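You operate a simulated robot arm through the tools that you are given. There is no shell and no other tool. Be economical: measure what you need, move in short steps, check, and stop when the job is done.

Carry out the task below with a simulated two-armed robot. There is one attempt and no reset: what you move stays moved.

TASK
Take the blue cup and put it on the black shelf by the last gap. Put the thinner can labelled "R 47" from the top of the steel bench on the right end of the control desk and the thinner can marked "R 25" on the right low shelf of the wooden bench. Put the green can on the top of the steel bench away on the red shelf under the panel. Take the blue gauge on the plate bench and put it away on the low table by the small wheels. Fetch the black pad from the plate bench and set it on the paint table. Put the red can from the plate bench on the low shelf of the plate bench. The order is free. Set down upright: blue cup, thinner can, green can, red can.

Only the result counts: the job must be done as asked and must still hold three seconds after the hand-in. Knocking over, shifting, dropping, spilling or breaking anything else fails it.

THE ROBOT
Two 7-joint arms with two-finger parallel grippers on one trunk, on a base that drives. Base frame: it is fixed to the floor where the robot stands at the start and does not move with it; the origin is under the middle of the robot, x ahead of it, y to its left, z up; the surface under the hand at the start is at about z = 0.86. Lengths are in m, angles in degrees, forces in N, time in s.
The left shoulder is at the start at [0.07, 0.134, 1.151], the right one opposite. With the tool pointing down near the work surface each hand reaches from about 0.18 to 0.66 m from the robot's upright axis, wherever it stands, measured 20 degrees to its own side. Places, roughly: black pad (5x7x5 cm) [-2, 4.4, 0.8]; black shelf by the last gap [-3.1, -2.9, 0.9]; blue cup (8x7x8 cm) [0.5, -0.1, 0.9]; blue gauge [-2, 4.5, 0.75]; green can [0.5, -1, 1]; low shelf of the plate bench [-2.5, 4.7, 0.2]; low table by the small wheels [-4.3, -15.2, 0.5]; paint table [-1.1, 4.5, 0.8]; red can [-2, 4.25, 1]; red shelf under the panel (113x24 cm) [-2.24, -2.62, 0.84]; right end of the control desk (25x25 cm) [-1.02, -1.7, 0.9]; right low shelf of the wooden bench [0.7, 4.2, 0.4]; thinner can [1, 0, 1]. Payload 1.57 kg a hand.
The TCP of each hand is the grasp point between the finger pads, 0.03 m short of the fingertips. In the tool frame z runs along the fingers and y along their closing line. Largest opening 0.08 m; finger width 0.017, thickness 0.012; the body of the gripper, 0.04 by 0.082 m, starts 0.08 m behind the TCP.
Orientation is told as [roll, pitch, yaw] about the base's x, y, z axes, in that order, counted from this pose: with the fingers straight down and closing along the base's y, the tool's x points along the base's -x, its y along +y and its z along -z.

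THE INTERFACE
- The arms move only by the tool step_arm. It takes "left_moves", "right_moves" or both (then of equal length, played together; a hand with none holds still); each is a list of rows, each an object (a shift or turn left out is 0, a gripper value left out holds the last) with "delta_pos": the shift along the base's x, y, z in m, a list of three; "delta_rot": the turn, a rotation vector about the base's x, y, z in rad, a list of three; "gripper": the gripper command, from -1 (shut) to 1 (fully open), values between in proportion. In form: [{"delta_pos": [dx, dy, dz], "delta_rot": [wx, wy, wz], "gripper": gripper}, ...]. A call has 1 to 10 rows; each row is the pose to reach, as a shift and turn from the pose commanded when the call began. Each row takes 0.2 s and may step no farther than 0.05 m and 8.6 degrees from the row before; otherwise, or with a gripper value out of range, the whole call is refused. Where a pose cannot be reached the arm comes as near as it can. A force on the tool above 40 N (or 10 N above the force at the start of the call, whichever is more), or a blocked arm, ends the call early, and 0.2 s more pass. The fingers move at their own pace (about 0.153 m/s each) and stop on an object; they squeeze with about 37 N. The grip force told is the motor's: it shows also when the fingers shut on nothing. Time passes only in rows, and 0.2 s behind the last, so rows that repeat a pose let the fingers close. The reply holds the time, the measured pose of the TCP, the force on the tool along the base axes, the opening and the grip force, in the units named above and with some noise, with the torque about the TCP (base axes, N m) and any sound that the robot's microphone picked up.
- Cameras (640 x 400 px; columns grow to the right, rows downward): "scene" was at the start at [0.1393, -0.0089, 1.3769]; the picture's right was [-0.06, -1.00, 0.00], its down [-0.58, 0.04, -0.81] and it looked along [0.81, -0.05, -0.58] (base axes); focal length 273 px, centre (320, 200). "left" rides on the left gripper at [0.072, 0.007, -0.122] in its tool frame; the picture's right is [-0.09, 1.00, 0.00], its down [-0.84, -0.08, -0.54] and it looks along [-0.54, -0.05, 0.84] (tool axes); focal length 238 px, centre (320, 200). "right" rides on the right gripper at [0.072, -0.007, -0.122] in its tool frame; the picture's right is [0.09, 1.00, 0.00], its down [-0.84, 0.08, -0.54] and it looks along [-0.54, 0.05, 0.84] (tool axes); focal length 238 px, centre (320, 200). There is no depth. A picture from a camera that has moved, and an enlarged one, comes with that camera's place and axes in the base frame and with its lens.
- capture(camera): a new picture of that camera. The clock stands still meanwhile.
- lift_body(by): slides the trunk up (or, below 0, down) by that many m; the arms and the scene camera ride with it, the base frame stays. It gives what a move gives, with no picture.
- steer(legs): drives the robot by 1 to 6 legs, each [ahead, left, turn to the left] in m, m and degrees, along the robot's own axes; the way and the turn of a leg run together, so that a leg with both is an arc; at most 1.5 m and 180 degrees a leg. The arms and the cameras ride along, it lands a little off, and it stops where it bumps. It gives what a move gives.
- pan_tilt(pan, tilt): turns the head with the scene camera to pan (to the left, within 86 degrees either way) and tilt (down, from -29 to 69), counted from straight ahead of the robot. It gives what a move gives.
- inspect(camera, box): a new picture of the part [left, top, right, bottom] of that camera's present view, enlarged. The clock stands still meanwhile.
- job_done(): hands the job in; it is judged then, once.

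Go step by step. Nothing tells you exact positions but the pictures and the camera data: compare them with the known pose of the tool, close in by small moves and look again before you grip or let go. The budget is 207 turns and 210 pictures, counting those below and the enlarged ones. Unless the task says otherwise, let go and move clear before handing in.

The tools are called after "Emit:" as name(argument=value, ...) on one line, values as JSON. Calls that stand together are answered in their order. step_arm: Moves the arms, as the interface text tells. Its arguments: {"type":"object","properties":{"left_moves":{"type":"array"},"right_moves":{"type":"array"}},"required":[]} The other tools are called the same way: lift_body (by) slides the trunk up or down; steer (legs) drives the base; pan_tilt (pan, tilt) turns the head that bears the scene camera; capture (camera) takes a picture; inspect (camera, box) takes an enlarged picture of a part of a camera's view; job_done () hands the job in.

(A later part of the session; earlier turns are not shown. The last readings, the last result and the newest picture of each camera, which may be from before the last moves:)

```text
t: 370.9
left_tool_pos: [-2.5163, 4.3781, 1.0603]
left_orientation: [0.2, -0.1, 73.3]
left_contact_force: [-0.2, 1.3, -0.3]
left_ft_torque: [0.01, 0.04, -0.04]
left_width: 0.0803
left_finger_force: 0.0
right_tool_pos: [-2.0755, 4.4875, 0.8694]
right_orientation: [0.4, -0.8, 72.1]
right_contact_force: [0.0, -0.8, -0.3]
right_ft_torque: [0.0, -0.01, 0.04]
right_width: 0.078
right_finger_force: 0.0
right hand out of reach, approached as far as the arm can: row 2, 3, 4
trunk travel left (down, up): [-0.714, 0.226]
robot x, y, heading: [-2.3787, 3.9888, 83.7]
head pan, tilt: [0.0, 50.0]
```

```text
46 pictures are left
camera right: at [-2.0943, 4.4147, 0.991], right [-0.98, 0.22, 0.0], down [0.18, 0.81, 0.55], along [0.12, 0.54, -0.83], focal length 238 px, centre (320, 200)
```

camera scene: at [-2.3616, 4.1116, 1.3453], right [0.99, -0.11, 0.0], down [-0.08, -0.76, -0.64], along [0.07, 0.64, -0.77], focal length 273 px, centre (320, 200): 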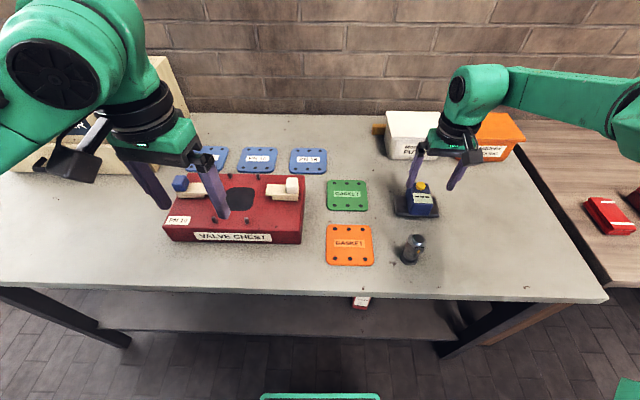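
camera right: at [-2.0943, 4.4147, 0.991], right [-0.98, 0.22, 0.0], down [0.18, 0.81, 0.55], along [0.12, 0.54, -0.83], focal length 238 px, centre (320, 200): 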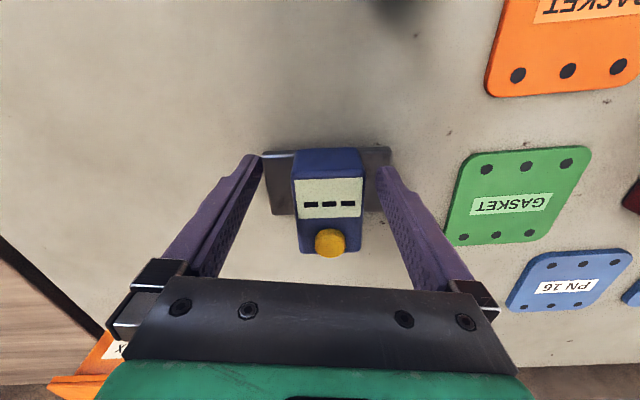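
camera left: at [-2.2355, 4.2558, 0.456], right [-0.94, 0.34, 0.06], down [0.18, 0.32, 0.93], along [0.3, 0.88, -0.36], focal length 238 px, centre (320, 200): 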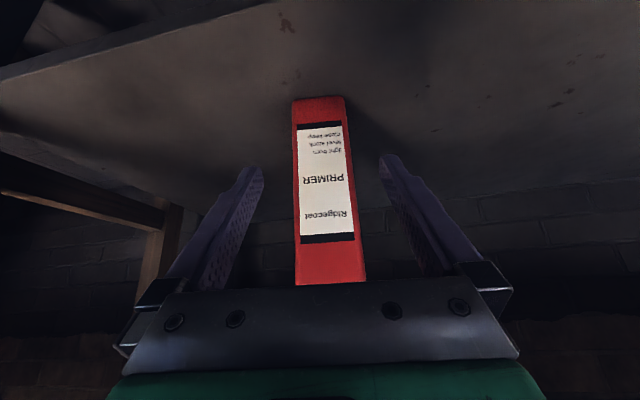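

The base front edge is only about 0.22 m ahead of the axis, so there's room: I drive 3 cm closer and finish the approach.

Emit:
steer(legs=[[0.035, 0.01, 0]])

Emit:
step_arm(right_moves=[{"delta_pos": [-0.002, 0, 0], "delta_rot": [0, 0, 0.04]}, {"delta_pos": [-0.004, 0, -0.012], "delta_rot": [0, 0, 0.08]}])

Emit:
capture(camera="right")

```text
t: 371.8
left_tool_pos: [-2.5229, 4.4095, 1.0617]
left_orientation: [0.3, -0.2, 73.4]
left_contact_force: [-0.9, -0.1, 1.2]
left_ft_torque: [0.05, 0.02, 0.0]
left_width: 0.08
left_finger_force: 0.0
right_tool_pos: [-2.0821, 4.5202, 0.8711]
right_orientation: [0.4, -0.9, 72.1]
right_contact_force: [-0.3, 0.3, 0.0]
right_ft_torque: [0.04, -0.01, 0.0]
right_width: 0.0779
right_finger_force: 0.0
trunk travel left (down, up): [-0.714, 0.226]
robot x, y, heading: [-2.3853, 4.0254, 83.9]
head pan, tilt: [0.0, 50.0]
```

```text
t: 372.4
left_tool_pos: [-2.5238, 4.4118, 1.0603]
left_orientation: [0.2, 0.0, 73.5]
left_contact_force: [-0.3, 0.3, 0.5]
left_ft_torque: [0.01, 0.0, 0.0]
left_width: 0.0799
left_finger_force: 0.0
right_tool_pos: [-2.0853, 4.518, 0.8617]
right_orientation: [0.4, -0.9, 76.8]
right_contact_force: [-0.1, -0.2, -1.1]
right_ft_torque: [-0.02, 0.02, 0.0]
right_width: 0.0781
right_finger_force: 0.1
right hand out of reach, approached as far as the arm can: row 2
trunk travel left (down, up): [-0.714, 0.226]
robot x, y, heading: [-2.3843, 4.0231, 83.7]
head pan, tilt: [0.0, 50.0]
```

```text
45 pictures are left
camera right: at [-2.0969, 4.4439, 0.9825], right [-0.99, 0.14, 0.01], down [0.12, 0.82, 0.56], along [0.07, 0.55, -0.83], focal length 238 px, centre (320, 200)
```

right: 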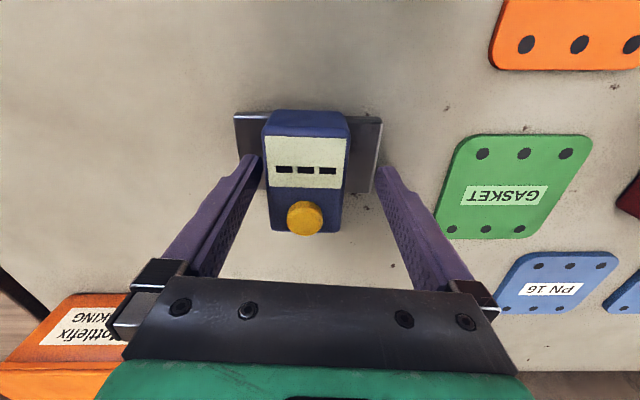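

Emit:
step_arm(right_moves=[{"delta_pos": [0.003, -0.008, -0.003]}, {"delta_pos": [0.005, -0.014, -0.014]}, {"delta_pos": [0.005, -0.014, -0.014], "gripper": -1}, {"delta_pos": [0.005, -0.014, -0.014]}, {"delta_pos": [0.005, -0.014, -0.014]}])

Emit:
capture(camera="right")

```text
t: 373.6
left_tool_pos: [-2.5233, 4.4116, 1.0603]
left_orientation: [0.2, -0.1, 73.4]
left_contact_force: [-0.2, -1.0, 0.2]
left_ft_torque: [0.01, 0.04, 0.01]
left_width: 0.0797
left_finger_force: 0.1
right_tool_pos: [-2.0814, 4.5039, 0.8484]
right_orientation: [0.3, -1.0, 76.7]
right_contact_force: [3.3, 0.9, 9.3]
right_ft_torque: [-0.12, -0.52, 0.22]
right_width: 0.0484
right_finger_force: 37.3
trunk travel left (down, up): [-0.714, 0.226]
robot x, y, heading: [-2.3833, 4.0248, 83.7]
head pan, tilt: [0.0, 50.0]
```

```text
44 pictures are left
camera right: at [-2.0925, 4.4303, 0.9695], right [-0.99, 0.14, 0.0], down [0.12, 0.82, 0.56], along [0.07, 0.55, -0.83], focal length 238 px, centre (320, 200)
```

right: 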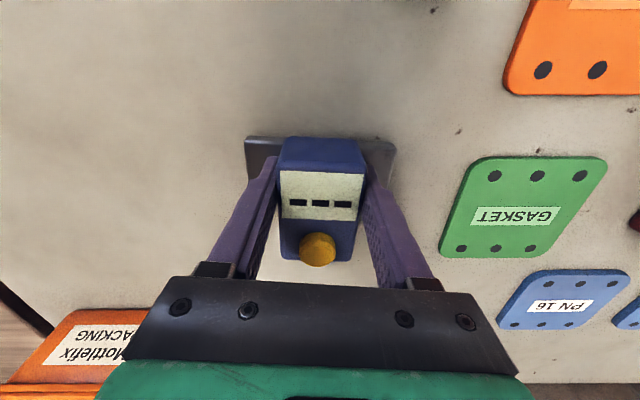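

The gauge is gripped. I lift it and retreat.

Emit:
step_arm(right_moves=[{"delta_pos": [0, 0, 0.03]}, {"delta_pos": [0, -0.01, 0.07]}, {"delta_pos": [0, -0.03, 0.11]}, {"delta_pos": [0, -0.06, 0.14]}, {"delta_pos": [0, -0.1, 0.16]}, {"delta_pos": [0, -0.14, 0.18]}, {"delta_pos": [0, -0.18, 0.2]}])

Emit:
capture(camera="right")

Emit:
lift_body(by=0.1)

Emit:
steer(legs=[[-0.8, 0, 0]])

```text
t: 375.2
left_tool_pos: [-2.5222, 4.4112, 1.0609]
left_orientation: [0.3, -0.1, 73.5]
left_contact_force: [-0.1, -0.3, 0.2]
left_ft_torque: [0.0, -0.04, -0.02]
left_width: 0.0801
left_finger_force: 0.1
right_tool_pos: [-2.0796, 4.3226, 1.0441]
right_orientation: [0.3, -0.7, 76.8]
right_contact_force: [-0.9, 0.4, -3.9]
right_ft_torque: [-0.02, 0.03, 0.0]
right_width: 0.0478
right_finger_force: 37.6
trunk travel left (down, up): [-0.714, 0.226]
robot x, y, heading: [-2.3843, 4.0269, 83.9]
head pan, tilt: [0.0, 50.0]
```

```text
43 pictures are left
camera right: at [-2.0914, 4.2491, 1.1672], right [-0.99, 0.14, 0.0], down [0.12, 0.82, 0.55], along [0.07, 0.55, -0.83], focal length 238 px, centre (320, 200)
```

right: 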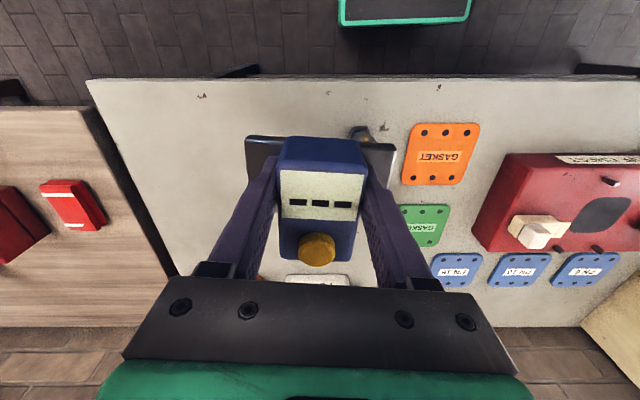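

```text
t: 376.5
left_tool_pos: [-2.5218, 4.4131, 1.161]
left_orientation: [0.2, 0.0, 73.4]
left_contact_force: [0.2, -0.4, -0.1]
left_ft_torque: [0.0, -0.03, -0.02]
left_width: 0.0802
left_finger_force: 0.0
right_tool_pos: [-2.0802, 4.3249, 1.1455]
right_orientation: [0.3, -0.7, 76.7]
right_contact_force: [0.0, 1.2, -3.5]
right_ft_torque: [-0.08, 0.0, 0.02]
right_width: 0.048
right_finger_force: 37.1
trunk travel left (down, up): [-0.814, 0.126]
robot x, y, heading: [-2.3813, 4.0255, 83.7]
head pan, tilt: [0.0, 50.0]
```

```text
t: 380.8
left_tool_pos: [-2.609, 3.6227, 1.1601]
left_orientation: [0.2, 0.1, 73.0]
left_contact_force: [0.1, -0.7, -0.3]
left_ft_torque: [-0.02, 0.0, 0.0]
left_width: 0.0801
left_finger_force: 0.1
right_tool_pos: [-2.1671, 3.5328, 1.145]
right_orientation: [0.2, -0.8, 76.3]
right_contact_force: [0.8, 0.8, -3.5]
right_ft_torque: [-0.02, -0.01, -0.01]
right_width: 0.0475
right_finger_force: 37.2
trunk travel left (down, up): [-0.814, 0.126]
robot x, y, heading: [-2.4716, 3.2351, 83.5]
head pan, tilt: [0.0, 50.0]
```

The gauge is held. I lift and tuck the right hand, turn round and drive to the end of the steel bench for R47.

Emit:
step_arm(right_moves=[{"delta_pos": [0, -0.03, 0.03]}, {"delta_pos": [0, -0.05, 0.06]}, {"delta_pos": [0.0, -0.07, 0.09]}, {"delta_pos": [0, -0.08, 0.12]}])

Emit:
steer(legs=[[0, 0, -178.5], [0.76, 0.82, 0], [0.76, 0.82, 0], [0.74, 0.8, 0]])

Emit:
pan_tilt(pan=50, tilt=35)

Emit:
capture(camera="scene")

```text
t: 381.8
left_tool_pos: [-2.6101, 3.6224, 1.162]
left_orientation: [0.1, -0.1, 72.9]
left_contact_force: [-0.2, -1.0, 0.1]
left_ft_torque: [0.03, 0.01, -0.01]
left_width: 0.08
left_finger_force: 0.0
right_tool_pos: [-2.1683, 3.4492, 1.2678]
right_orientation: [0.3, -0.7, 76.2]
right_contact_force: [-0.9, -0.6, -3.7]
right_ft_torque: [-0.04, -0.03, 0.0]
right_width: 0.0476
right_finger_force: 37.2
trunk travel left (down, up): [-0.814, 0.126]
robot x, y, heading: [-2.4702, 3.2355, 83.7]
head pan, tilt: [0.0, 50.0]
```

```text
t: 405.4
left_tool_pos: [-0.3915, 0.1568, 1.161]
left_orientation: [0.2, 0.0, -111.9]
left_contact_force: [-0.7, -0.9, -0.8]
left_ft_torque: [0.01, 0.0, -0.03]
left_width: 0.08
left_finger_force: 0.0
right_tool_pos: [-0.8164, 0.3658, 1.2657]
right_orientation: [0.2, -0.6, -108.5]
right_contact_force: [0.3, 0.7, -3.5]
right_ft_torque: [0.06, 0.0, 0.0]
right_width: 0.0479
right_finger_force: 37.0
trunk travel left (down, up): [-0.814, 0.126]
robot x, y, heading: [-0.4934, 0.5592, -101.5]
head pan, tilt: [0.0, 50.0]
```

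```text
t: 406.6
left_tool_pos: [-0.3907, 0.1566, 1.1611]
left_orientation: [0.2, 0.0, -111.9]
left_contact_force: [-0.5, 0.0, 0.3]
left_ft_torque: [-0.01, 0.04, 0.0]
left_width: 0.0799
left_finger_force: 0.0
right_tool_pos: [-0.8179, 0.3653, 1.2666]
right_orientation: [0.4, -0.6, -108.6]
right_contact_force: [0.8, -0.3, -4.2]
right_ft_torque: [0.06, -0.02, -0.02]
right_width: 0.0478
right_finger_force: 37.2
trunk travel left (down, up): [-0.814, 0.126]
robot x, y, heading: [-0.4936, 0.5548, -101.6]
head pan, tilt: [50.0, 35.0]
```

```text
42 pictures are left
camera scene: at [-0.448, 0.4343, 1.467], right [-0.78, -0.62, 0.0], down [-0.36, 0.45, -0.82], along [0.51, -0.64, -0.57], focal length 273 px, centre (320, 200)
```

scene: 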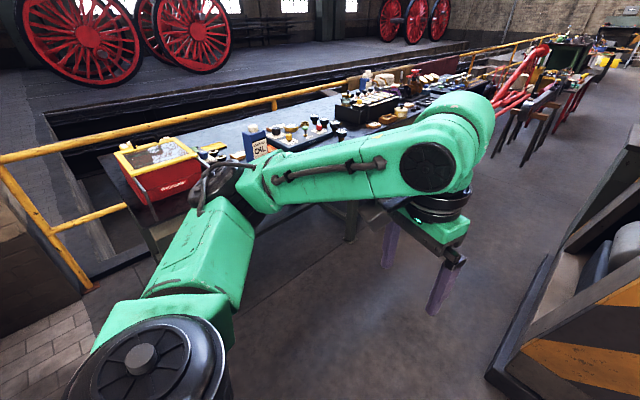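

Emit:
steer(legs=[[-0.38, 1.15, 4]])

Emit:
pan_tilt(pan=0, tilt=50)

Emit:
capture(camera="scene")

```text
t: 412.8
left_tool_pos: [0.8333, 0.3539, 1.1606]
left_orientation: [0.2, 0.0, -107.6]
left_contact_force: [0.3, 0.3, -0.5]
left_ft_torque: [-0.03, -0.02, 0.02]
left_width: 0.08
left_finger_force: 0.0
right_tool_pos: [0.3933, 0.5311, 1.2666]
right_orientation: [0.3, -0.7, -104.3]
right_contact_force: [-0.8, 0.2, -3.0]
right_ft_torque: [0.05, 0.02, -0.01]
right_width: 0.0476
right_finger_force: 37.3
trunk travel left (down, up): [-0.814, 0.126]
robot x, y, heading: [0.7019, 0.7458, -97.3]
head pan, tilt: [50.0, 35.0]
```

```text
t: 413.9
left_tool_pos: [0.8335, 0.355, 1.16]
left_orientation: [0.1, -0.1, -107.7]
left_contact_force: [0.7, 0.4, -0.4]
left_ft_torque: [-0.01, 0.02, -0.01]
left_width: 0.0799
left_finger_force: 0.0
right_tool_pos: [0.3934, 0.5316, 1.2669]
right_orientation: [0.3, -0.7, -104.3]
right_contact_force: [-0.3, 0.5, -4.0]
right_ft_torque: [0.06, 0.01, -0.01]
right_width: 0.0478
right_finger_force: 37.0
trunk travel left (down, up): [-0.814, 0.126]
robot x, y, heading: [0.7019, 0.7454, -97.0]
head pan, tilt: [0.0, 50.0]
```

```text
41 pictures are left
camera scene: at [0.6866, 0.6161, 1.4452], right [-0.99, 0.13, 0.0], down [0.1, 0.76, -0.64], along [-0.08, -0.64, -0.77], focal length 273 px, centre (320, 200)
```

scene: 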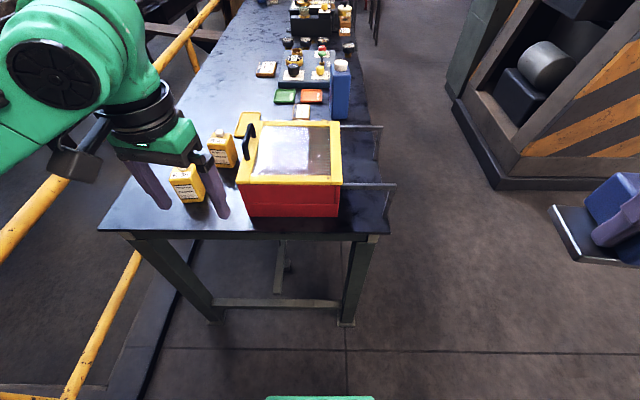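

Emit:
steer(legs=[[0.235, 0.1, 0]])

Emit:
step_arm(left_moves=[{"delta_pos": [0, -0.04, 0], "delta_rot": [0, 0, 0.05]}, {"delta_pos": [0, -0.08, -0.01], "delta_rot": [0, 0, 0.1]}, {"delta_pos": [-0.004, -0.12, -0.03], "delta_rot": [0, 0, 0.1]}, {"delta_pos": [-0.006, -0.155, -0.05], "delta_rot": [0, 0, 0.1]}, {"delta_pos": [-0.006, -0.175, -0.08], "delta_rot": [0, 0, 0.1]}])

Emit:
capture(camera="left")

Emit:
capture(camera="scene")

```text
t: 415.8
left_tool_pos: [0.9003, 0.1114, 1.161]
left_orientation: [0.3, -0.2, -107.9]
left_contact_force: [-0.2, 0.6, 0.7]
left_ft_torque: [0.01, -0.02, 0.02]
left_width: 0.0803
left_finger_force: 0.0
right_tool_pos: [0.459, 0.2902, 1.2674]
right_orientation: [0.3, -0.8, -104.5]
right_contact_force: [-0.5, -1.0, -4.2]
right_ft_torque: [0.03, -0.01, 0.02]
right_width: 0.0479
right_finger_force: 36.6
trunk travel left (down, up): [-0.814, 0.126]
robot x, y, heading: [0.7688, 0.5026, -97.5]
head pan, tilt: [0.0, 50.0]
```

```text
t: 417.0
left_tool_pos: [0.8954, -0.0645, 1.0805]
left_orientation: [0.4, 0.1, -102.2]
left_contact_force: [0.0, 0.6, -0.6]
left_ft_torque: [0.0, 0.01, 0.05]
left_width: 0.0801
left_finger_force: 0.0
right_tool_pos: [0.4607, 0.2878, 1.2657]
right_orientation: [0.3, -0.6, -104.6]
right_contact_force: [-0.3, -0.3, -3.1]
right_ft_torque: [0.08, -0.01, -0.02]
right_width: 0.0477
right_finger_force: 36.2
trunk travel left (down, up): [-0.814, 0.126]
robot x, y, heading: [0.7688, 0.5003, -97.4]
head pan, tilt: [0.0, 50.0]
```

```text
40 pictures are left
camera left: at [0.9165, 0.0046, 1.203], right [0.95, -0.3, 0.0], down [-0.26, -0.8, 0.54], along [-0.16, -0.52, -0.84], focal length 238 px, centre (320, 200)
```

left: 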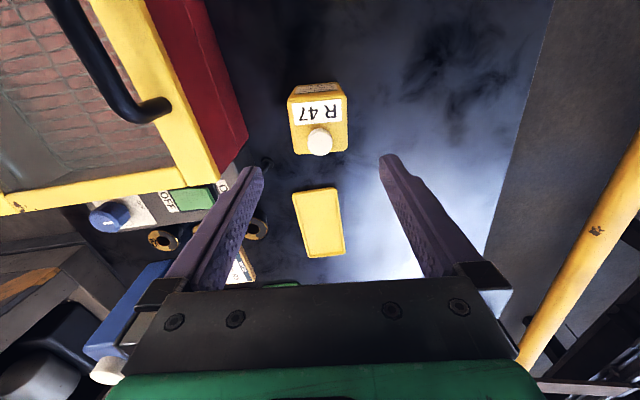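

```text
39 pictures are left
camera scene: at [0.7542, 0.3712, 1.4452], right [-0.99, 0.13, 0.0], down [0.1, 0.76, -0.64], along [-0.08, -0.64, -0.77], focal length 273 px, centre (320, 200)
```

scene: 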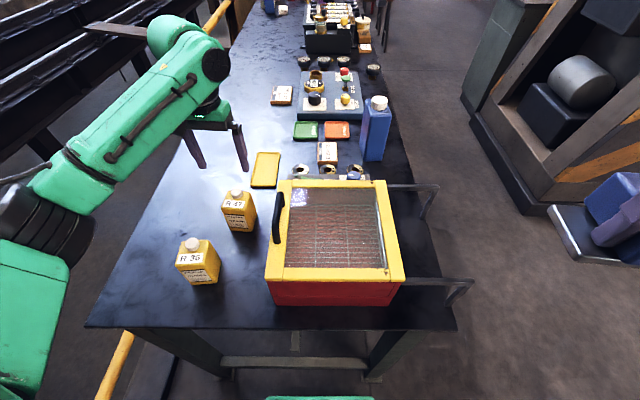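

Emit:
step_arm(left_moves=[{"delta_pos": [0, 0.001, -0.04], "delta_rot": [0, 0, 0.04]}, {"delta_pos": [0.001, 0.001, -0.08], "delta_rot": [0, 0, 0.05]}, {"delta_pos": [0.001, 0.001, -0.11], "delta_rot": [0, 0, 0.05]}])

Emit:
capture(camera="left")

```text
t: 417.8
left_tool_pos: [0.8966, -0.0655, 0.9695]
left_orientation: [0.2, 0.0, -99.3]
left_contact_force: [0.0, -0.6, 0.6]
left_ft_torque: [0.02, 0.0, 0.01]
left_width: 0.0799
left_finger_force: 0.1
right_tool_pos: [0.4607, 0.2884, 1.2661]
right_orientation: [0.3, -0.7, -104.6]
right_contact_force: [0.5, -0.4, -4.0]
right_ft_torque: [0.08, 0.0, -0.02]
right_width: 0.0478
right_finger_force: 37.1
trunk travel left (down, up): [-0.814, 0.126]
robot x, y, heading: [0.7717, 0.5011, -97.6]
head pan, tilt: [0.0, 50.0]
```

```text
38 pictures are left
camera left: at [0.9139, 0.006, 1.0928], right [0.97, -0.25, 0.0], down [-0.21, -0.81, 0.54], along [-0.13, -0.53, -0.84], focal length 238 px, centre (320, 200)
```

left: 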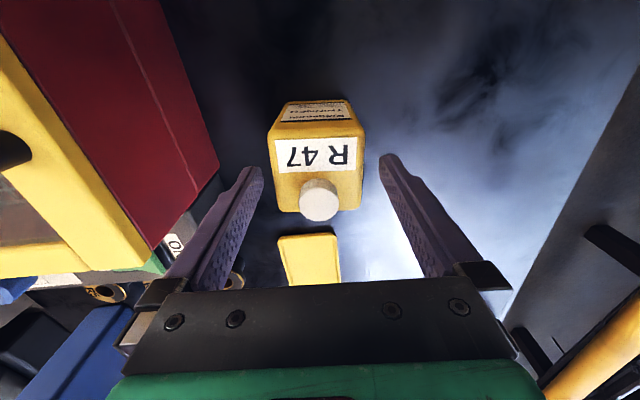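

Emit:
step_arm(left_moves=[{"delta_pos": [-0.001, 0.002, -0.025]}, {"delta_pos": [-0.001, 0.002, -0.046]}, {"delta_pos": [-0.001, 0.002, -0.046], "gripper": -1}, {"delta_pos": [-0.001, 0.002, -0.046]}, {"delta_pos": [-0.001, 0.002, -0.046]}, {"delta_pos": [0, 0.002, -0.01]}, {"delta_pos": [0, 0.002, 0.03]}, {"delta_pos": [0, 0.002, 0.07]}, {"delta_pos": [0, 0.002, 0.11]}])

Emit:
capture(camera="left")

```text
t: 419.8
left_tool_pos: [0.898, -0.0606, 1.0805]
left_orientation: [0.3, 0.1, -99.3]
left_contact_force: [-0.2, -0.3, -1.5]
left_ft_torque: [-0.02, 0.04, 0.02]
left_width: 0.0607
left_finger_force: 36.6
right_tool_pos: [0.4619, 0.2888, 1.2658]
right_orientation: [0.2, -0.7, -104.6]
right_contact_force: [-0.1, 0.3, -3.4]
right_ft_torque: [0.06, -0.01, 0.0]
right_width: 0.0477
right_finger_force: 37.2
trunk travel left (down, up): [-0.814, 0.126]
robot x, y, heading: [0.774, 0.5016, -97.4]
head pan, tilt: [0.0, 50.0]
```

```text
37 pictures are left
camera left: at [0.9151, 0.0096, 1.2033], right [0.97, -0.25, 0.0], down [-0.21, -0.81, 0.54], along [-0.13, -0.52, -0.84], focal length 238 px, centre (320, 200)
```

left: 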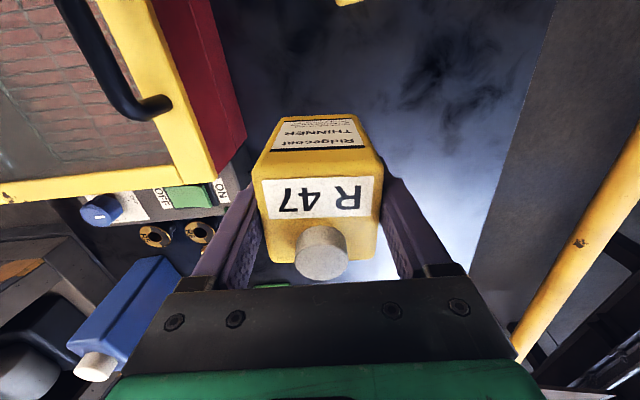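

R47 is held. I pull it back, leave the bench end, and drive along the corridor to the control desk's right end.

Emit:
step_arm(left_moves=[{"delta_pos": [0, 0.02, 0.04]}, {"delta_pos": [0, 0.06, 0.07]}, {"delta_pos": [0, 0.1, 0.08]}, {"delta_pos": [0, 0.14, 0.09]}, {"delta_pos": [0, 0.18, 0.09]}])

Emit:
steer(legs=[[0.03, -1.0, 0], [0, 0, -82.5], [0, 1.1, 0], [0, 1.05, 0]])

Emit:
pan_tilt(pan=15, tilt=35)

Emit:
capture(camera="scene")

```text
t: 421.0
left_tool_pos: [0.8956, 0.1195, 1.1719]
left_orientation: [0.2, 0.0, -99.3]
left_contact_force: [0.1, -0.1, -3.2]
left_ft_torque: [-0.02, 0.01, -0.03]
left_width: 0.0605
left_finger_force: 36.9
right_tool_pos: [0.4621, 0.2896, 1.267]
right_orientation: [0.2, -0.7, -104.6]
right_contact_force: [1.0, 0.7, -4.4]
right_ft_torque: [0.04, -0.03, 0.0]
right_width: 0.0478
right_finger_force: 37.1
trunk travel left (down, up): [-0.814, 0.126]
robot x, y, heading: [0.7708, 0.5018, -97.2]
head pan, tilt: [0.0, 50.0]
```

```text
t: 440.0
left_tool_pos: [-0.5728, -1.7154, 1.1708]
left_orientation: [0.4, 0.0, 179.4]
left_contact_force: [-0.4, 0.8, -3.3]
left_ft_torque: [0.0, 0.03, -0.01]
left_width: 0.06
left_finger_force: 36.9
right_tool_pos: [-0.4689, -1.26, 1.2665]
right_orientation: [0.4, -0.7, 174.1]
right_contact_force: [0.4, 0.8, -3.8]
right_ft_torque: [0.02, -0.05, 0.02]
right_width: 0.0479
right_finger_force: 36.9
trunk travel left (down, up): [-0.814, 0.126]
robot x, y, heading: [-0.2116, -1.5344, -178.9]
head pan, tilt: [0.0, 50.0]
```

```text
t: 440.8
left_tool_pos: [-0.572, -1.7167, 1.1714]
left_orientation: [0.2, 0.1, 179.2]
left_contact_force: [0.8, -0.6, -2.8]
left_ft_torque: [-0.02, -0.01, 0.01]
left_width: 0.0598
left_finger_force: 37.4
right_tool_pos: [-0.4674, -1.2608, 1.2665]
right_orientation: [0.3, -0.7, 174.2]
right_contact_force: [-0.5, 0.5, -2.3]
right_ft_torque: [0.0, -0.03, 0.01]
right_width: 0.0478
right_finger_force: 37.5
trunk travel left (down, up): [-0.814, 0.126]
robot x, y, heading: [-0.208, -1.5341, -179.1]
head pan, tilt: [15.0, 35.0]
```

```text
36 pictures are left
camera scene: at [-0.3448, -1.5636, 1.4668], right [-0.28, 0.96, 0.0], down [0.55, 0.16, -0.82], along [-0.79, -0.23, -0.57], focal length 273 px, centre (320, 200)
```

scene: 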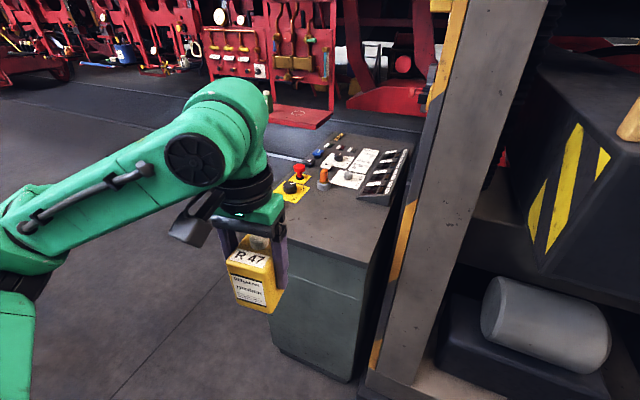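

The near right end of the desk is free. I drive in a little and bring R47 over (-1.01, -1.70).

Emit:
steer(legs=[[0.23, 0, 0]])

Emit:
step_arm(left_moves=[{"delta_pos": [-0.04, 0, -0.02]}, {"delta_pos": [-0.08, 0.0, -0.04]}, {"delta_pos": [-0.12, 0.0, -0.06]}, {"delta_pos": [-0.16, 0.0, -0.08]}, {"delta_pos": [-0.2, 0.0, -0.1]}, {"delta_pos": [-0.21, 0.0, -0.13]}, {"delta_pos": [-0.21, 0.0, -0.16]}])

Emit:
capture(camera="scene")

```text
t: 442.5
left_tool_pos: [-0.7929, -1.7222, 1.1717]
left_orientation: [0.2, -0.1, 179.4]
left_contact_force: [1.1, 0.3, -3.0]
left_ft_torque: [0.0, 0.0, -0.01]
left_width: 0.0596
left_finger_force: 37.1
right_tool_pos: [-0.6901, -1.2649, 1.2672]
right_orientation: [0.3, -0.8, 174.3]
right_contact_force: [0.3, -0.6, -3.2]
right_ft_torque: [-0.03, -0.06, 0.02]
right_width: 0.048
right_finger_force: 36.8
trunk travel left (down, up): [-0.814, 0.126]
robot x, y, heading: [-0.4354, -1.5416, -178.4]
head pan, tilt: [15.0, 35.0]
```

```text
t: 444.1
left_tool_pos: [-1.0078, -1.7214, 1.0111]
left_orientation: [0.3, 0.0, 179.4]
left_contact_force: [0.2, -0.2, -3.3]
left_ft_torque: [0.01, 0.0, 0.0]
left_width: 0.0597
left_finger_force: 37.1
right_tool_pos: [-0.6942, -1.2671, 1.2664]
right_orientation: [0.2, -0.7, 174.2]
right_contact_force: [-0.2, -0.7, -3.7]
right_ft_torque: [0.03, -0.08, 0.0]
right_width: 0.048
right_finger_force: 36.9
trunk travel left (down, up): [-0.814, 0.126]
robot x, y, heading: [-0.4368, -1.5396, -179.1]
head pan, tilt: [15.0, 35.0]
```

```text
35 pictures are left
camera scene: at [-0.5696, -1.569, 1.4669], right [-0.28, 0.96, 0.0], down [0.55, 0.16, -0.82], along [-0.79, -0.23, -0.57], focal length 273 px, centre (320, 200)
```

scene: 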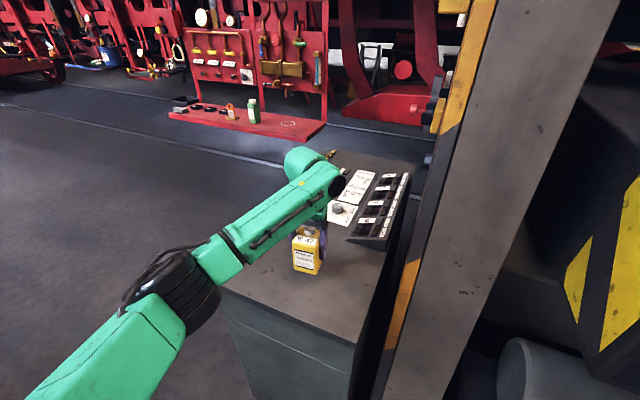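

Emit:
step_arm(left_moves=[{"delta_pos": [0, 0.01, -0.015]}, {"delta_pos": [0, 0.012, -0.027]}, {"delta_pos": [0, 0.012, -0.036]}, {"delta_pos": [0, 0.012, -0.043]}, {"delta_pos": [0, 0.012, -0.05]}, {"delta_pos": [0, 0.012, -0.057]}, {"delta_pos": [0, 0.012, -0.064]}, {"delta_pos": [0, 0.012, -0.071]}])

Emit:
inspect(camera="scene", box=[220, 140, 420, 340])

```text
t: 445.6
left_tool_pos: [-1.0052, -1.7079, 0.9585]
left_orientation: [0.1, -0.9, 179.3]
left_contact_force: [8.5, 0.8, 21.2]
left_ft_torque: [0.53, -0.95, -0.22]
left_width: 0.0595
left_finger_force: 36.8
right_tool_pos: [-0.6886, -1.2666, 1.2668]
right_orientation: [0.3, -0.7, 174.2]
right_contact_force: [0.0, -0.2, -3.5]
right_ft_torque: [-0.01, -0.07, -0.01]
right_width: 0.0479
right_finger_force: 36.9
trunk travel left (down, up): [-0.814, 0.126]
robot x, y, heading: [-0.4338, -1.5416, -178.8]
head pan, tilt: [15.0, 35.0]
stopped in row 7 (left hand): the force on the tool passed its limit at 48 N (the readings are from after the stop); the commanded pose is now the measured one
```

```text
2.00 times, centred on (320, 240) of scene
camera zoom: at [-0.5639, -1.5672, 1.4674], right [-0.28, 0.96, 0.0], down [0.55, 0.16, -0.82], along [-0.79, -0.23, -0.57], focal length 546 px, centre (320, 120)
```

zoom: 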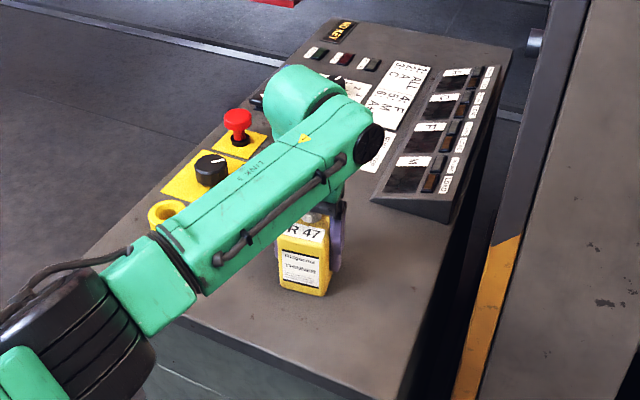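

R47 rests on the desk at (-1.005, -1.708). I release, rise, and back off.

Emit:
step_arm(left_moves=[{"delta_pos": [0, 0, 0.001], "gripper": 0.6}, {"delta_pos": [0, 0, 0.001], "gripper": 0.95}, {"delta_pos": [0, 0, 0.001]}, {"delta_pos": [0, 0, 0.03]}, {"delta_pos": [0, 0, 0.07]}, {"delta_pos": [0, 0, 0.11]}, {"delta_pos": [0.02, 0, 0.14]}, {"delta_pos": [0.06, 0, 0.16]}, {"delta_pos": [0.1, 0, 0.18]}])

Emit:
steer(legs=[[-0.2, 0, 0]])

Emit:
capture(camera="scene")

```text
t: 447.6
left_tool_pos: [-0.9065, -1.7067, 1.1321]
left_orientation: [0.1, -0.6, 179.3]
left_contact_force: [-0.2, -1.0, 0.4]
left_ft_torque: [-0.02, 0.05, 0.03]
left_width: 0.078
left_finger_force: 0.0
right_tool_pos: [-0.6914, -1.2656, 1.267]
right_orientation: [0.3, -0.8, 174.2]
right_contact_force: [-0.1, -0.1, -2.6]
right_ft_torque: [0.03, -0.01, 0.0]
right_width: 0.0476
right_finger_force: 36.9
trunk travel left (down, up): [-0.814, 0.126]
robot x, y, heading: [-0.4397, -1.5417, -178.7]
head pan, tilt: [15.0, 35.0]
```

```text
t: 449.2
left_tool_pos: [-0.7148, -1.7029, 1.13]
left_orientation: [0.1, -0.4, 179.4]
left_contact_force: [-0.5, -0.1, -0.3]
left_ft_torque: [0.01, -0.01, -0.02]
left_width: 0.0782
left_finger_force: 0.0
right_tool_pos: [-0.4991, -1.2613, 1.2644]
right_orientation: [0.2, -0.5, 174.1]
right_contact_force: [-0.9, -0.9, -4.3]
right_ft_torque: [-0.01, -0.07, 0.0]
right_width: 0.048
right_finger_force: 37.0
trunk travel left (down, up): [-0.814, 0.126]
robot x, y, heading: [-0.2404, -1.5343, -178.9]
head pan, tilt: [15.0, 35.0]
```

```text
33 pictures are left
camera scene: at [-0.3746, -1.5639, 1.4665], right [-0.28, 0.96, 0.0], down [0.55, 0.16, -0.82], along [-0.78, -0.23, -0.58], focal length 273 px, centre (320, 200)
```

scene: 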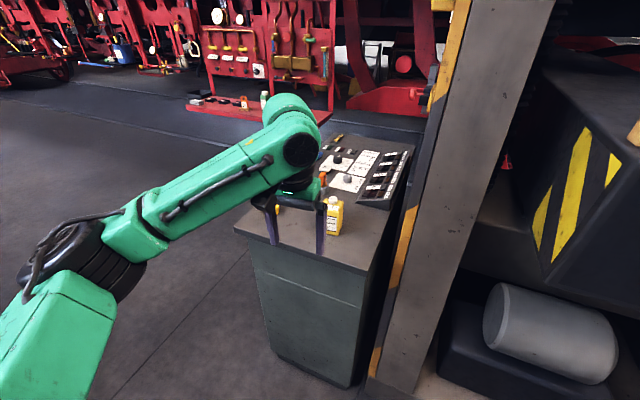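

R47 stands on the desk. Now the gauge: I head out and south along the aisle towards the far low table.

Emit:
steer(legs=[[0, 0.9, 0], [0.95, 0.45, 0], [0, 0, 88.5], [1.3, 0, 0]])

Emit:
pan_tilt(pan=0, tilt=15)

Emit:
capture(camera="scene")

```text
t: 468.9
left_tool_pos: [-1.0283, -4.6905, 1.1329]
left_orientation: [0.1, -0.6, -93.4]
left_contact_force: [0.0, -0.2, 0.1]
left_ft_torque: [0.01, 0.0, -0.01]
left_width: 0.078
left_finger_force: 0.1
right_tool_pos: [-1.4589, -4.453, 1.2665]
right_orientation: [0.3, -0.8, -98.5]
right_contact_force: [1.0, 0.9, -3.5]
right_ft_torque: [0.04, 0.01, -0.01]
right_width: 0.0478
right_finger_force: 37.0
trunk travel left (down, up): [-0.814, 0.126]
robot x, y, heading: [-1.1758, -4.206, -91.5]
head pan, tilt: [15.0, 35.0]
```

```text
t: 469.7
left_tool_pos: [-1.0281, -4.6909, 1.1308]
left_orientation: [0.2, -0.7, -93.5]
left_contact_force: [-0.4, -0.5, 0.0]
left_ft_torque: [0.02, -0.01, -0.02]
left_width: 0.0782
left_finger_force: 0.1
right_tool_pos: [-1.4602, -4.454, 1.2657]
right_orientation: [0.3, -0.6, -98.6]
right_contact_force: [0.3, 0.1, -3.5]
right_ft_torque: [0.07, -0.01, 0.0]
right_width: 0.0478
right_finger_force: 37.1
trunk travel left (down, up): [-0.814, 0.126]
robot x, y, heading: [-1.1769, -4.2081, -91.7]
head pan, tilt: [0.0, 15.0]
```

```text
32 pictures are left
camera scene: at [-1.1765, -4.3568, 1.4988], right [-1.0, 0.03, 0.0], down [0.01, 0.26, -0.97], along [-0.03, -0.97, -0.26], focal length 273 px, centre (320, 200)
```

scene: 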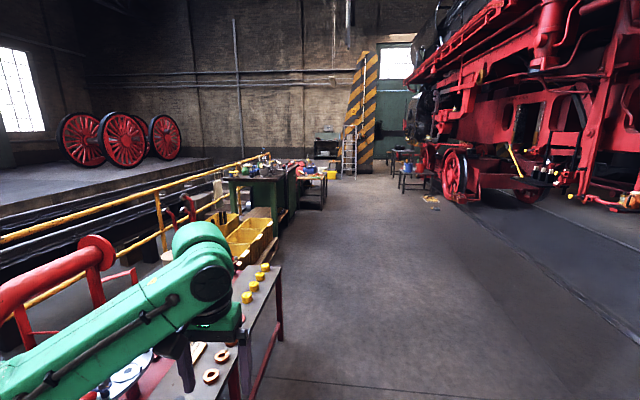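

Emit:
steer(legs=[[1.4, -0.3, 0], [1.45, -0.1, 0], [1.45, -0.05, 0], [1.45, 0, 0], [1.3, 0, 0]])

Emit:
pan_tilt(pan=-15, tilt=20)

Emit:
capture(camera="scene")

```text
t: 497.1
left_tool_pos: [-1.5141, -10.3925, 1.1318]
left_orientation: [0.1, -0.6, -90.8]
left_contact_force: [-0.5, -0.8, 0.0]
left_ft_torque: [-0.01, 0.01, -0.02]
left_width: 0.078
left_finger_force: 0.0
right_tool_pos: [-1.9547, -10.1728, 1.2669]
right_orientation: [0.3, -0.6, -95.9]
right_contact_force: [-0.8, -0.6, -3.7]
right_ft_torque: [0.07, -0.02, 0.0]
right_width: 0.0479
right_finger_force: 37.6
trunk travel left (down, up): [-0.814, 0.126]
robot x, y, heading: [-1.678, -9.9173, -88.9]
head pan, tilt: [0.0, 15.0]
stopped in leg 4: the robot was blocked; the commanded pose is now the measured one
```

```text
t: 497.8
left_tool_pos: [-1.5157, -10.3914, 1.1309]
left_orientation: [0.1, -0.5, -90.8]
left_contact_force: [-0.3, 0.4, 0.0]
left_ft_torque: [0.0, 0.02, 0.01]
left_width: 0.0783
left_finger_force: 0.0
right_tool_pos: [-1.9558, -10.1739, 1.2667]
right_orientation: [0.3, -0.6, -96.1]
right_contact_force: [1.0, -0.7, -3.9]
right_ft_torque: [0.04, -0.04, 0.02]
right_width: 0.048
right_finger_force: 37.1
trunk travel left (down, up): [-0.814, 0.126]
robot x, y, heading: [-1.6825, -9.9156, -88.8]
head pan, tilt: [-15.0, 20.0]
```

```text
31 pictures are left
camera scene: at [-1.7017, -10.0622, 1.4907], right [-0.97, 0.24, 0.0], down [0.08, 0.33, -0.94], along [-0.23, -0.91, -0.34], focal length 273 px, centre (320, 200)
```

scene: 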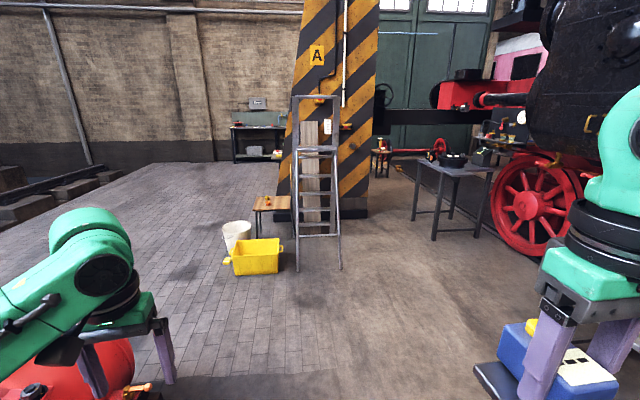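

The base was blocked by something on the left. I look there before moving.

Emit:
pan_tilt(pan=35, tilt=50)

Emit:
capture(camera="scene")

```text
t: 499.0
left_tool_pos: [-1.5163, -10.3914, 1.1317]
left_orientation: [0.1, -0.6, -90.9]
left_contact_force: [0.0, -0.6, -0.1]
left_ft_torque: [0.0, -0.04, -0.05]
left_width: 0.0779
left_finger_force: 0.1
right_tool_pos: [-1.9551, -10.1732, 1.2663]
right_orientation: [0.3, -0.6, -96.0]
right_contact_force: [-0.7, -0.1, -4.0]
right_ft_torque: [0.07, -0.03, -0.02]
right_width: 0.0478
right_finger_force: 37.1
trunk travel left (down, up): [-0.814, 0.126]
robot x, y, heading: [-1.6805, -9.918, -89.0]
head pan, tilt: [35.0, 50.0]
```

```text
30 pictures are left
camera scene: at [-1.6339, -10.0334, 1.4453], right [-0.81, -0.59, 0.0], down [-0.45, 0.62, -0.64], along [0.38, -0.52, -0.77], focal length 273 px, centre (320, 200)
```

scene: 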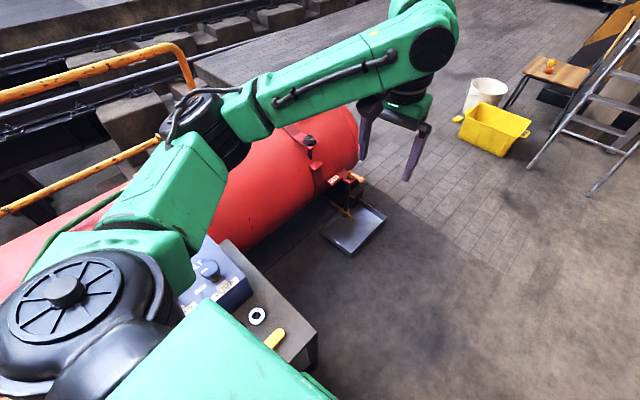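

I bumped a small stand's edge; its items look undisturbed. I strafe right, go on a bit, and look for a passage to the low table.

Emit:
steer(legs=[[0, -0.6, 0], [1.1, -0.3, 0]])

Emit:
pan_tilt(pan=-25, tilt=20)

Emit:
capture(camera="scene")

```text
t: 507.9
left_tool_pos: [-2.3701, -11.5251, 1.1313]
left_orientation: [0.1, -0.6, -89.8]
left_contact_force: [0.2, 0.2, 0.3]
left_ft_torque: [0.0, 0.02, 0.02]
left_width: 0.078
left_finger_force: 0.2
right_tool_pos: [-2.8152, -11.3147, 1.2673]
right_orientation: [0.4, -0.7, -95.0]
right_contact_force: [-0.4, 0.4, -4.8]
right_ft_torque: [0.05, 0.0, -0.01]
right_width: 0.0476
right_finger_force: 36.8
trunk travel left (down, up): [-0.814, 0.126]
robot x, y, heading: [-2.5454, -11.0513, -87.9]
head pan, tilt: [35.0, 50.0]
```

```text
t: 509.2
left_tool_pos: [-2.3722, -11.5265, 1.1302]
left_orientation: [0.2, -0.6, -89.7]
left_contact_force: [-0.1, -0.6, 0.9]
left_ft_torque: [0.0, 0.01, 0.0]
left_width: 0.0781
left_finger_force: 0.0
right_tool_pos: [-2.8154, -11.3158, 1.2658]
right_orientation: [0.3, -0.6, -95.0]
right_contact_force: [0.1, 0.0, -4.0]
right_ft_torque: [0.05, -0.02, -0.01]
right_width: 0.048
right_finger_force: 37.0
trunk travel left (down, up): [-0.814, 0.126]
robot x, y, heading: [-2.5433, -11.0548, -88.2]
head pan, tilt: [-25.0, 20.0]
```

```text
29 pictures are left
camera scene: at [-2.5791, -11.1939, 1.4907], right [-0.92, 0.39, 0.0], down [0.13, 0.32, -0.94], along [-0.37, -0.87, -0.34], focal length 273 px, centre (320, 200)
```

scene: 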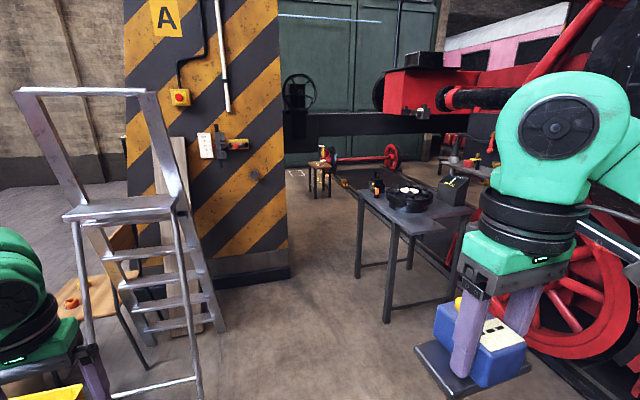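

There's a ~0.64 m gap between the striped column and the dark table. I'll go through it sideways (base ≈ 0.4 m wide) with hands high over the table. First the turn and approach.

Emit:
lift_body(by=0.12)

Emit:
steer(legs=[[0, 0, -114], [0.03, 0.75, 0], [0.03, 0.65, 0]])

Emit:
pan_tilt(pan=75, tilt=40)

Emit:
capture(camera="scene")

```text
t: 510.7
left_tool_pos: [-2.371, -11.5265, 1.2534]
left_orientation: [0.2, -0.7, -89.8]
left_contact_force: [0.0, 0.3, 0.3]
left_ft_torque: [-0.02, 0.0, 0.04]
left_width: 0.0783
left_finger_force: 0.0
right_tool_pos: [-2.8157, -11.3162, 1.386]
right_orientation: [0.4, -0.6, -95.0]
right_contact_force: [-0.3, -0.6, -3.7]
right_ft_torque: [0.03, -0.01, -0.01]
right_width: 0.0477
right_finger_force: 36.7
trunk travel left (down, up): [-0.934, 0.006]
robot x, y, heading: [-2.5426, -11.0548, -88.2]
head pan, tilt: [-25.0, 20.0]
```

```text
t: 522.8
left_tool_pos: [-3.683, -12.2503, 1.2529]
left_orientation: [0.2, -0.5, 153.1]
left_contact_force: [0.2, -0.5, -0.3]
left_ft_torque: [0.0, 0.01, 0.0]
left_width: 0.0781
left_finger_force: 0.0
right_tool_pos: [-3.2946, -11.9499, 1.3856]
right_orientation: [0.4, -0.6, 147.8]
right_contact_force: [0.4, 0.0, -3.4]
right_ft_torque: [-0.04, -0.02, 0.02]
right_width: 0.0478
right_finger_force: 37.2
trunk travel left (down, up): [-0.934, 0.006]
robot x, y, heading: [-3.1842, -12.3083, 154.9]
head pan, tilt: [-25.0, 20.0]
```

```text
t: 524.6
left_tool_pos: [-3.685, -12.2515, 1.2522]
left_orientation: [0.1, -0.5, 153.1]
left_contact_force: [-0.4, -0.2, 0.1]
left_ft_torque: [-0.02, 0.0, 0.01]
left_width: 0.0779
left_finger_force: 0.1
right_tool_pos: [-3.295, -11.9518, 1.3864]
right_orientation: [0.4, -0.6, 147.9]
right_contact_force: [1.1, 0.6, -3.9]
right_ft_torque: [-0.02, -0.03, -0.01]
right_width: 0.0479
right_finger_force: 37.1
trunk travel left (down, up): [-0.934, 0.006]
robot x, y, heading: [-3.1808, -12.3115, 155.2]
head pan, tilt: [75.0, 40.0]
```

```text
28 pictures are left
camera scene: at [-3.2841, -12.3573, 1.5795], right [-0.77, 0.64, 0.0], down [0.41, 0.49, -0.77], along [-0.49, -0.59, -0.64], focal length 273 px, centre (320, 200)
```

scene: 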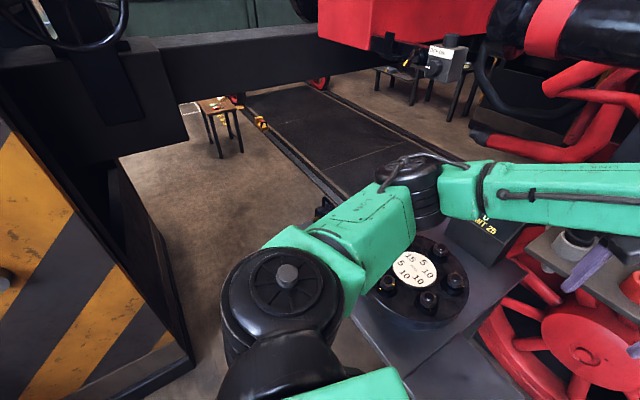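

Emit:
pan_tilt(pan=80, tilt=15)

Emit:
capture(camera="scene")

```text
t: 525.5
left_tool_pos: [-3.6843, -12.2512, 1.2519]
left_orientation: [0.1, -0.6, 153.1]
left_contact_force: [0.0, -0.2, 0.5]
left_ft_torque: [0.0, 0.04, -0.04]
left_width: 0.0777
left_finger_force: 0.1
right_tool_pos: [-3.2954, -11.9513, 1.3849]
right_orientation: [0.2, -0.7, 147.9]
right_contact_force: [0.0, 0.2, -4.4]
right_ft_torque: [-0.02, -0.05, 0.03]
right_width: 0.048
right_finger_force: 37.2
trunk travel left (down, up): [-0.934, 0.006]
robot x, y, heading: [-3.1871, -12.3099, 155.1]
head pan, tilt: [80.0, 15.0]
```

```text
27 pictures are left
camera scene: at [-3.2829, -12.3686, 1.6189], right [-0.82, 0.57, 0.0], down [0.15, 0.21, -0.97], along [-0.55, -0.79, -0.26], focal length 273 px, centre (320, 200)
```

scene: 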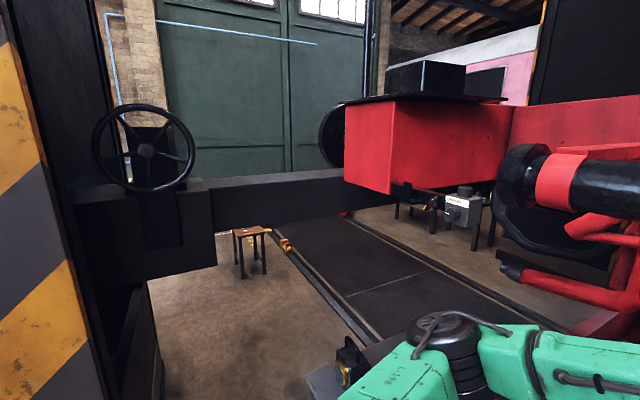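

A black jack beam (bottom ≈ 1 m) blocks the way behind that gap, so I go round the other side of the column instead: back out, face north, and strafe east past the ladder.

Emit:
steer(legs=[[0, -1.3, 0], [0, 0, -65], [-0.4, 0, 0], [0, -1.0, 0], [0, -0.9, 0]])

Emit:
steer(legs=[[0, 0, -90]])

Emit:
pan_tilt(pan=-60, tilt=20)

Emit:
capture(camera="scene")

```text
t: 545.9
left_tool_pos: [-0.9333, -11.0907, 1.2519]
left_orientation: [0.1, -0.6, 87.3]
left_contact_force: [-0.4, 0.0, -0.3]
left_ft_torque: [-0.02, -0.02, 0.0]
left_width: 0.078
left_finger_force: 0.2
right_tool_pos: [-0.501, -11.3225, 1.3869]
right_orientation: [0.2, -0.6, 82.2]
right_contact_force: [-0.6, 0.1, -3.3]
right_ft_torque: [-0.04, 0.01, 0.01]
right_width: 0.0477
right_finger_force: 36.9
trunk travel left (down, up): [-0.934, 0.006]
robot x, y, heading: [-0.7814, -11.5698, 89.2]
head pan, tilt: [80.0, 15.0]
```

```text
t: 548.5
left_tool_pos: [-0.5499, -11.1311, 1.2505]
left_orientation: [0.1, -0.4, 41.6]
left_contact_force: [0.3, 0.6, -0.1]
left_ft_torque: [0.01, 0.01, 0.01]
left_width: 0.0775
left_finger_force: 0.1
right_tool_pos: [-0.4136, -11.6043, 1.3857]
right_orientation: [0.3, -0.5, 36.5]
right_contact_force: [0.1, 0.3, -3.6]
right_ft_torque: [-0.06, 0.07, -0.06]
right_width: 0.0477
right_finger_force: 36.9
trunk travel left (down, up): [-0.934, 0.006]
robot x, y, heading: [-0.7943, -11.5723, 43.3]
head pan, tilt: [80.0, 15.0]
stopped in leg 1: the robot was blocked; the commanded pose is now the measured one
```

```text
t: 550.7
left_tool_pos: [-0.5513, -11.1333, 1.2522]
left_orientation: [0.1, -0.6, 41.6]
left_contact_force: [0.1, 0.1, 0.1]
left_ft_torque: [-0.02, 0.02, 0.02]
left_width: 0.0779
left_finger_force: 0.0
right_tool_pos: [-0.4151, -11.6056, 1.3869]
right_orientation: [0.2, -0.6, 36.4]
right_contact_force: [0.4, -0.1, -3.8]
right_ft_torque: [-0.03, 0.03, -0.01]
right_width: 0.0478
right_finger_force: 37.1
trunk travel left (down, up): [-0.934, 0.006]
robot x, y, heading: [-0.7876, -11.5771, 43.4]
head pan, tilt: [-60.0, 20.0]
```

```text
26 pictures are left
camera scene: at [-0.6615, -11.5719, 1.6108], right [-0.28, -0.96, 0.0], down [-0.33, 0.1, -0.94], along [0.9, -0.27, -0.34], focal length 273 px, centre (320, 200)
```

scene: 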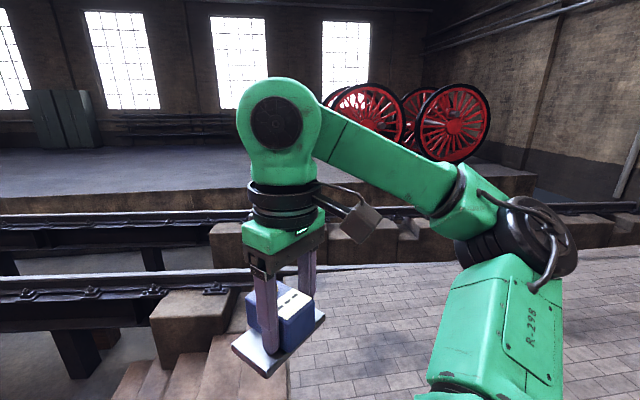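

Emit:
pan_tilt(pan=70, tilt=45)

Emit:
capture(camera="scene")

```text
t: 552.8
left_tool_pos: [-0.5511, -11.1346, 1.2524]
left_orientation: [0.2, -0.6, 41.6]
left_contact_force: [-0.1, -0.9, -0.9]
left_ft_torque: [-0.01, 0.0, 0.0]
left_width: 0.078
left_finger_force: 0.0
right_tool_pos: [-0.4145, -11.6063, 1.3862]
right_orientation: [0.2, -0.6, 36.5]
right_contact_force: [0.0, -0.3, -3.8]
right_ft_torque: [-0.04, 0.07, -0.03]
right_width: 0.0477
right_finger_force: 37.1
trunk travel left (down, up): [-0.934, 0.006]
robot x, y, heading: [-0.788, -11.5771, 43.3]
head pan, tilt: [70.0, 45.0]
```

```text
25 pictures are left
camera scene: at [-0.783, -11.4705, 1.5722], right [0.92, 0.4, 0.0], down [0.28, -0.65, -0.71], along [-0.28, 0.65, -0.71], focal length 273 px, centre (320, 200)
```

scene: 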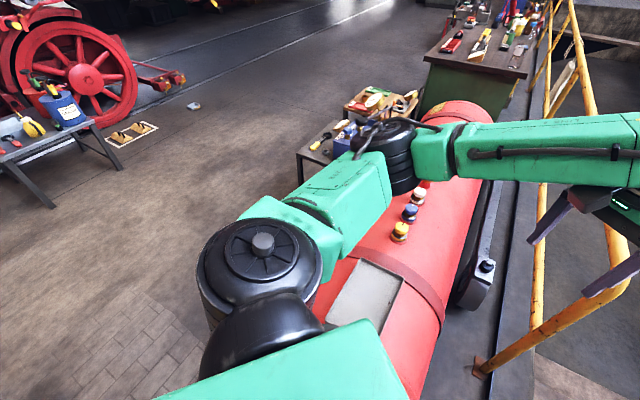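

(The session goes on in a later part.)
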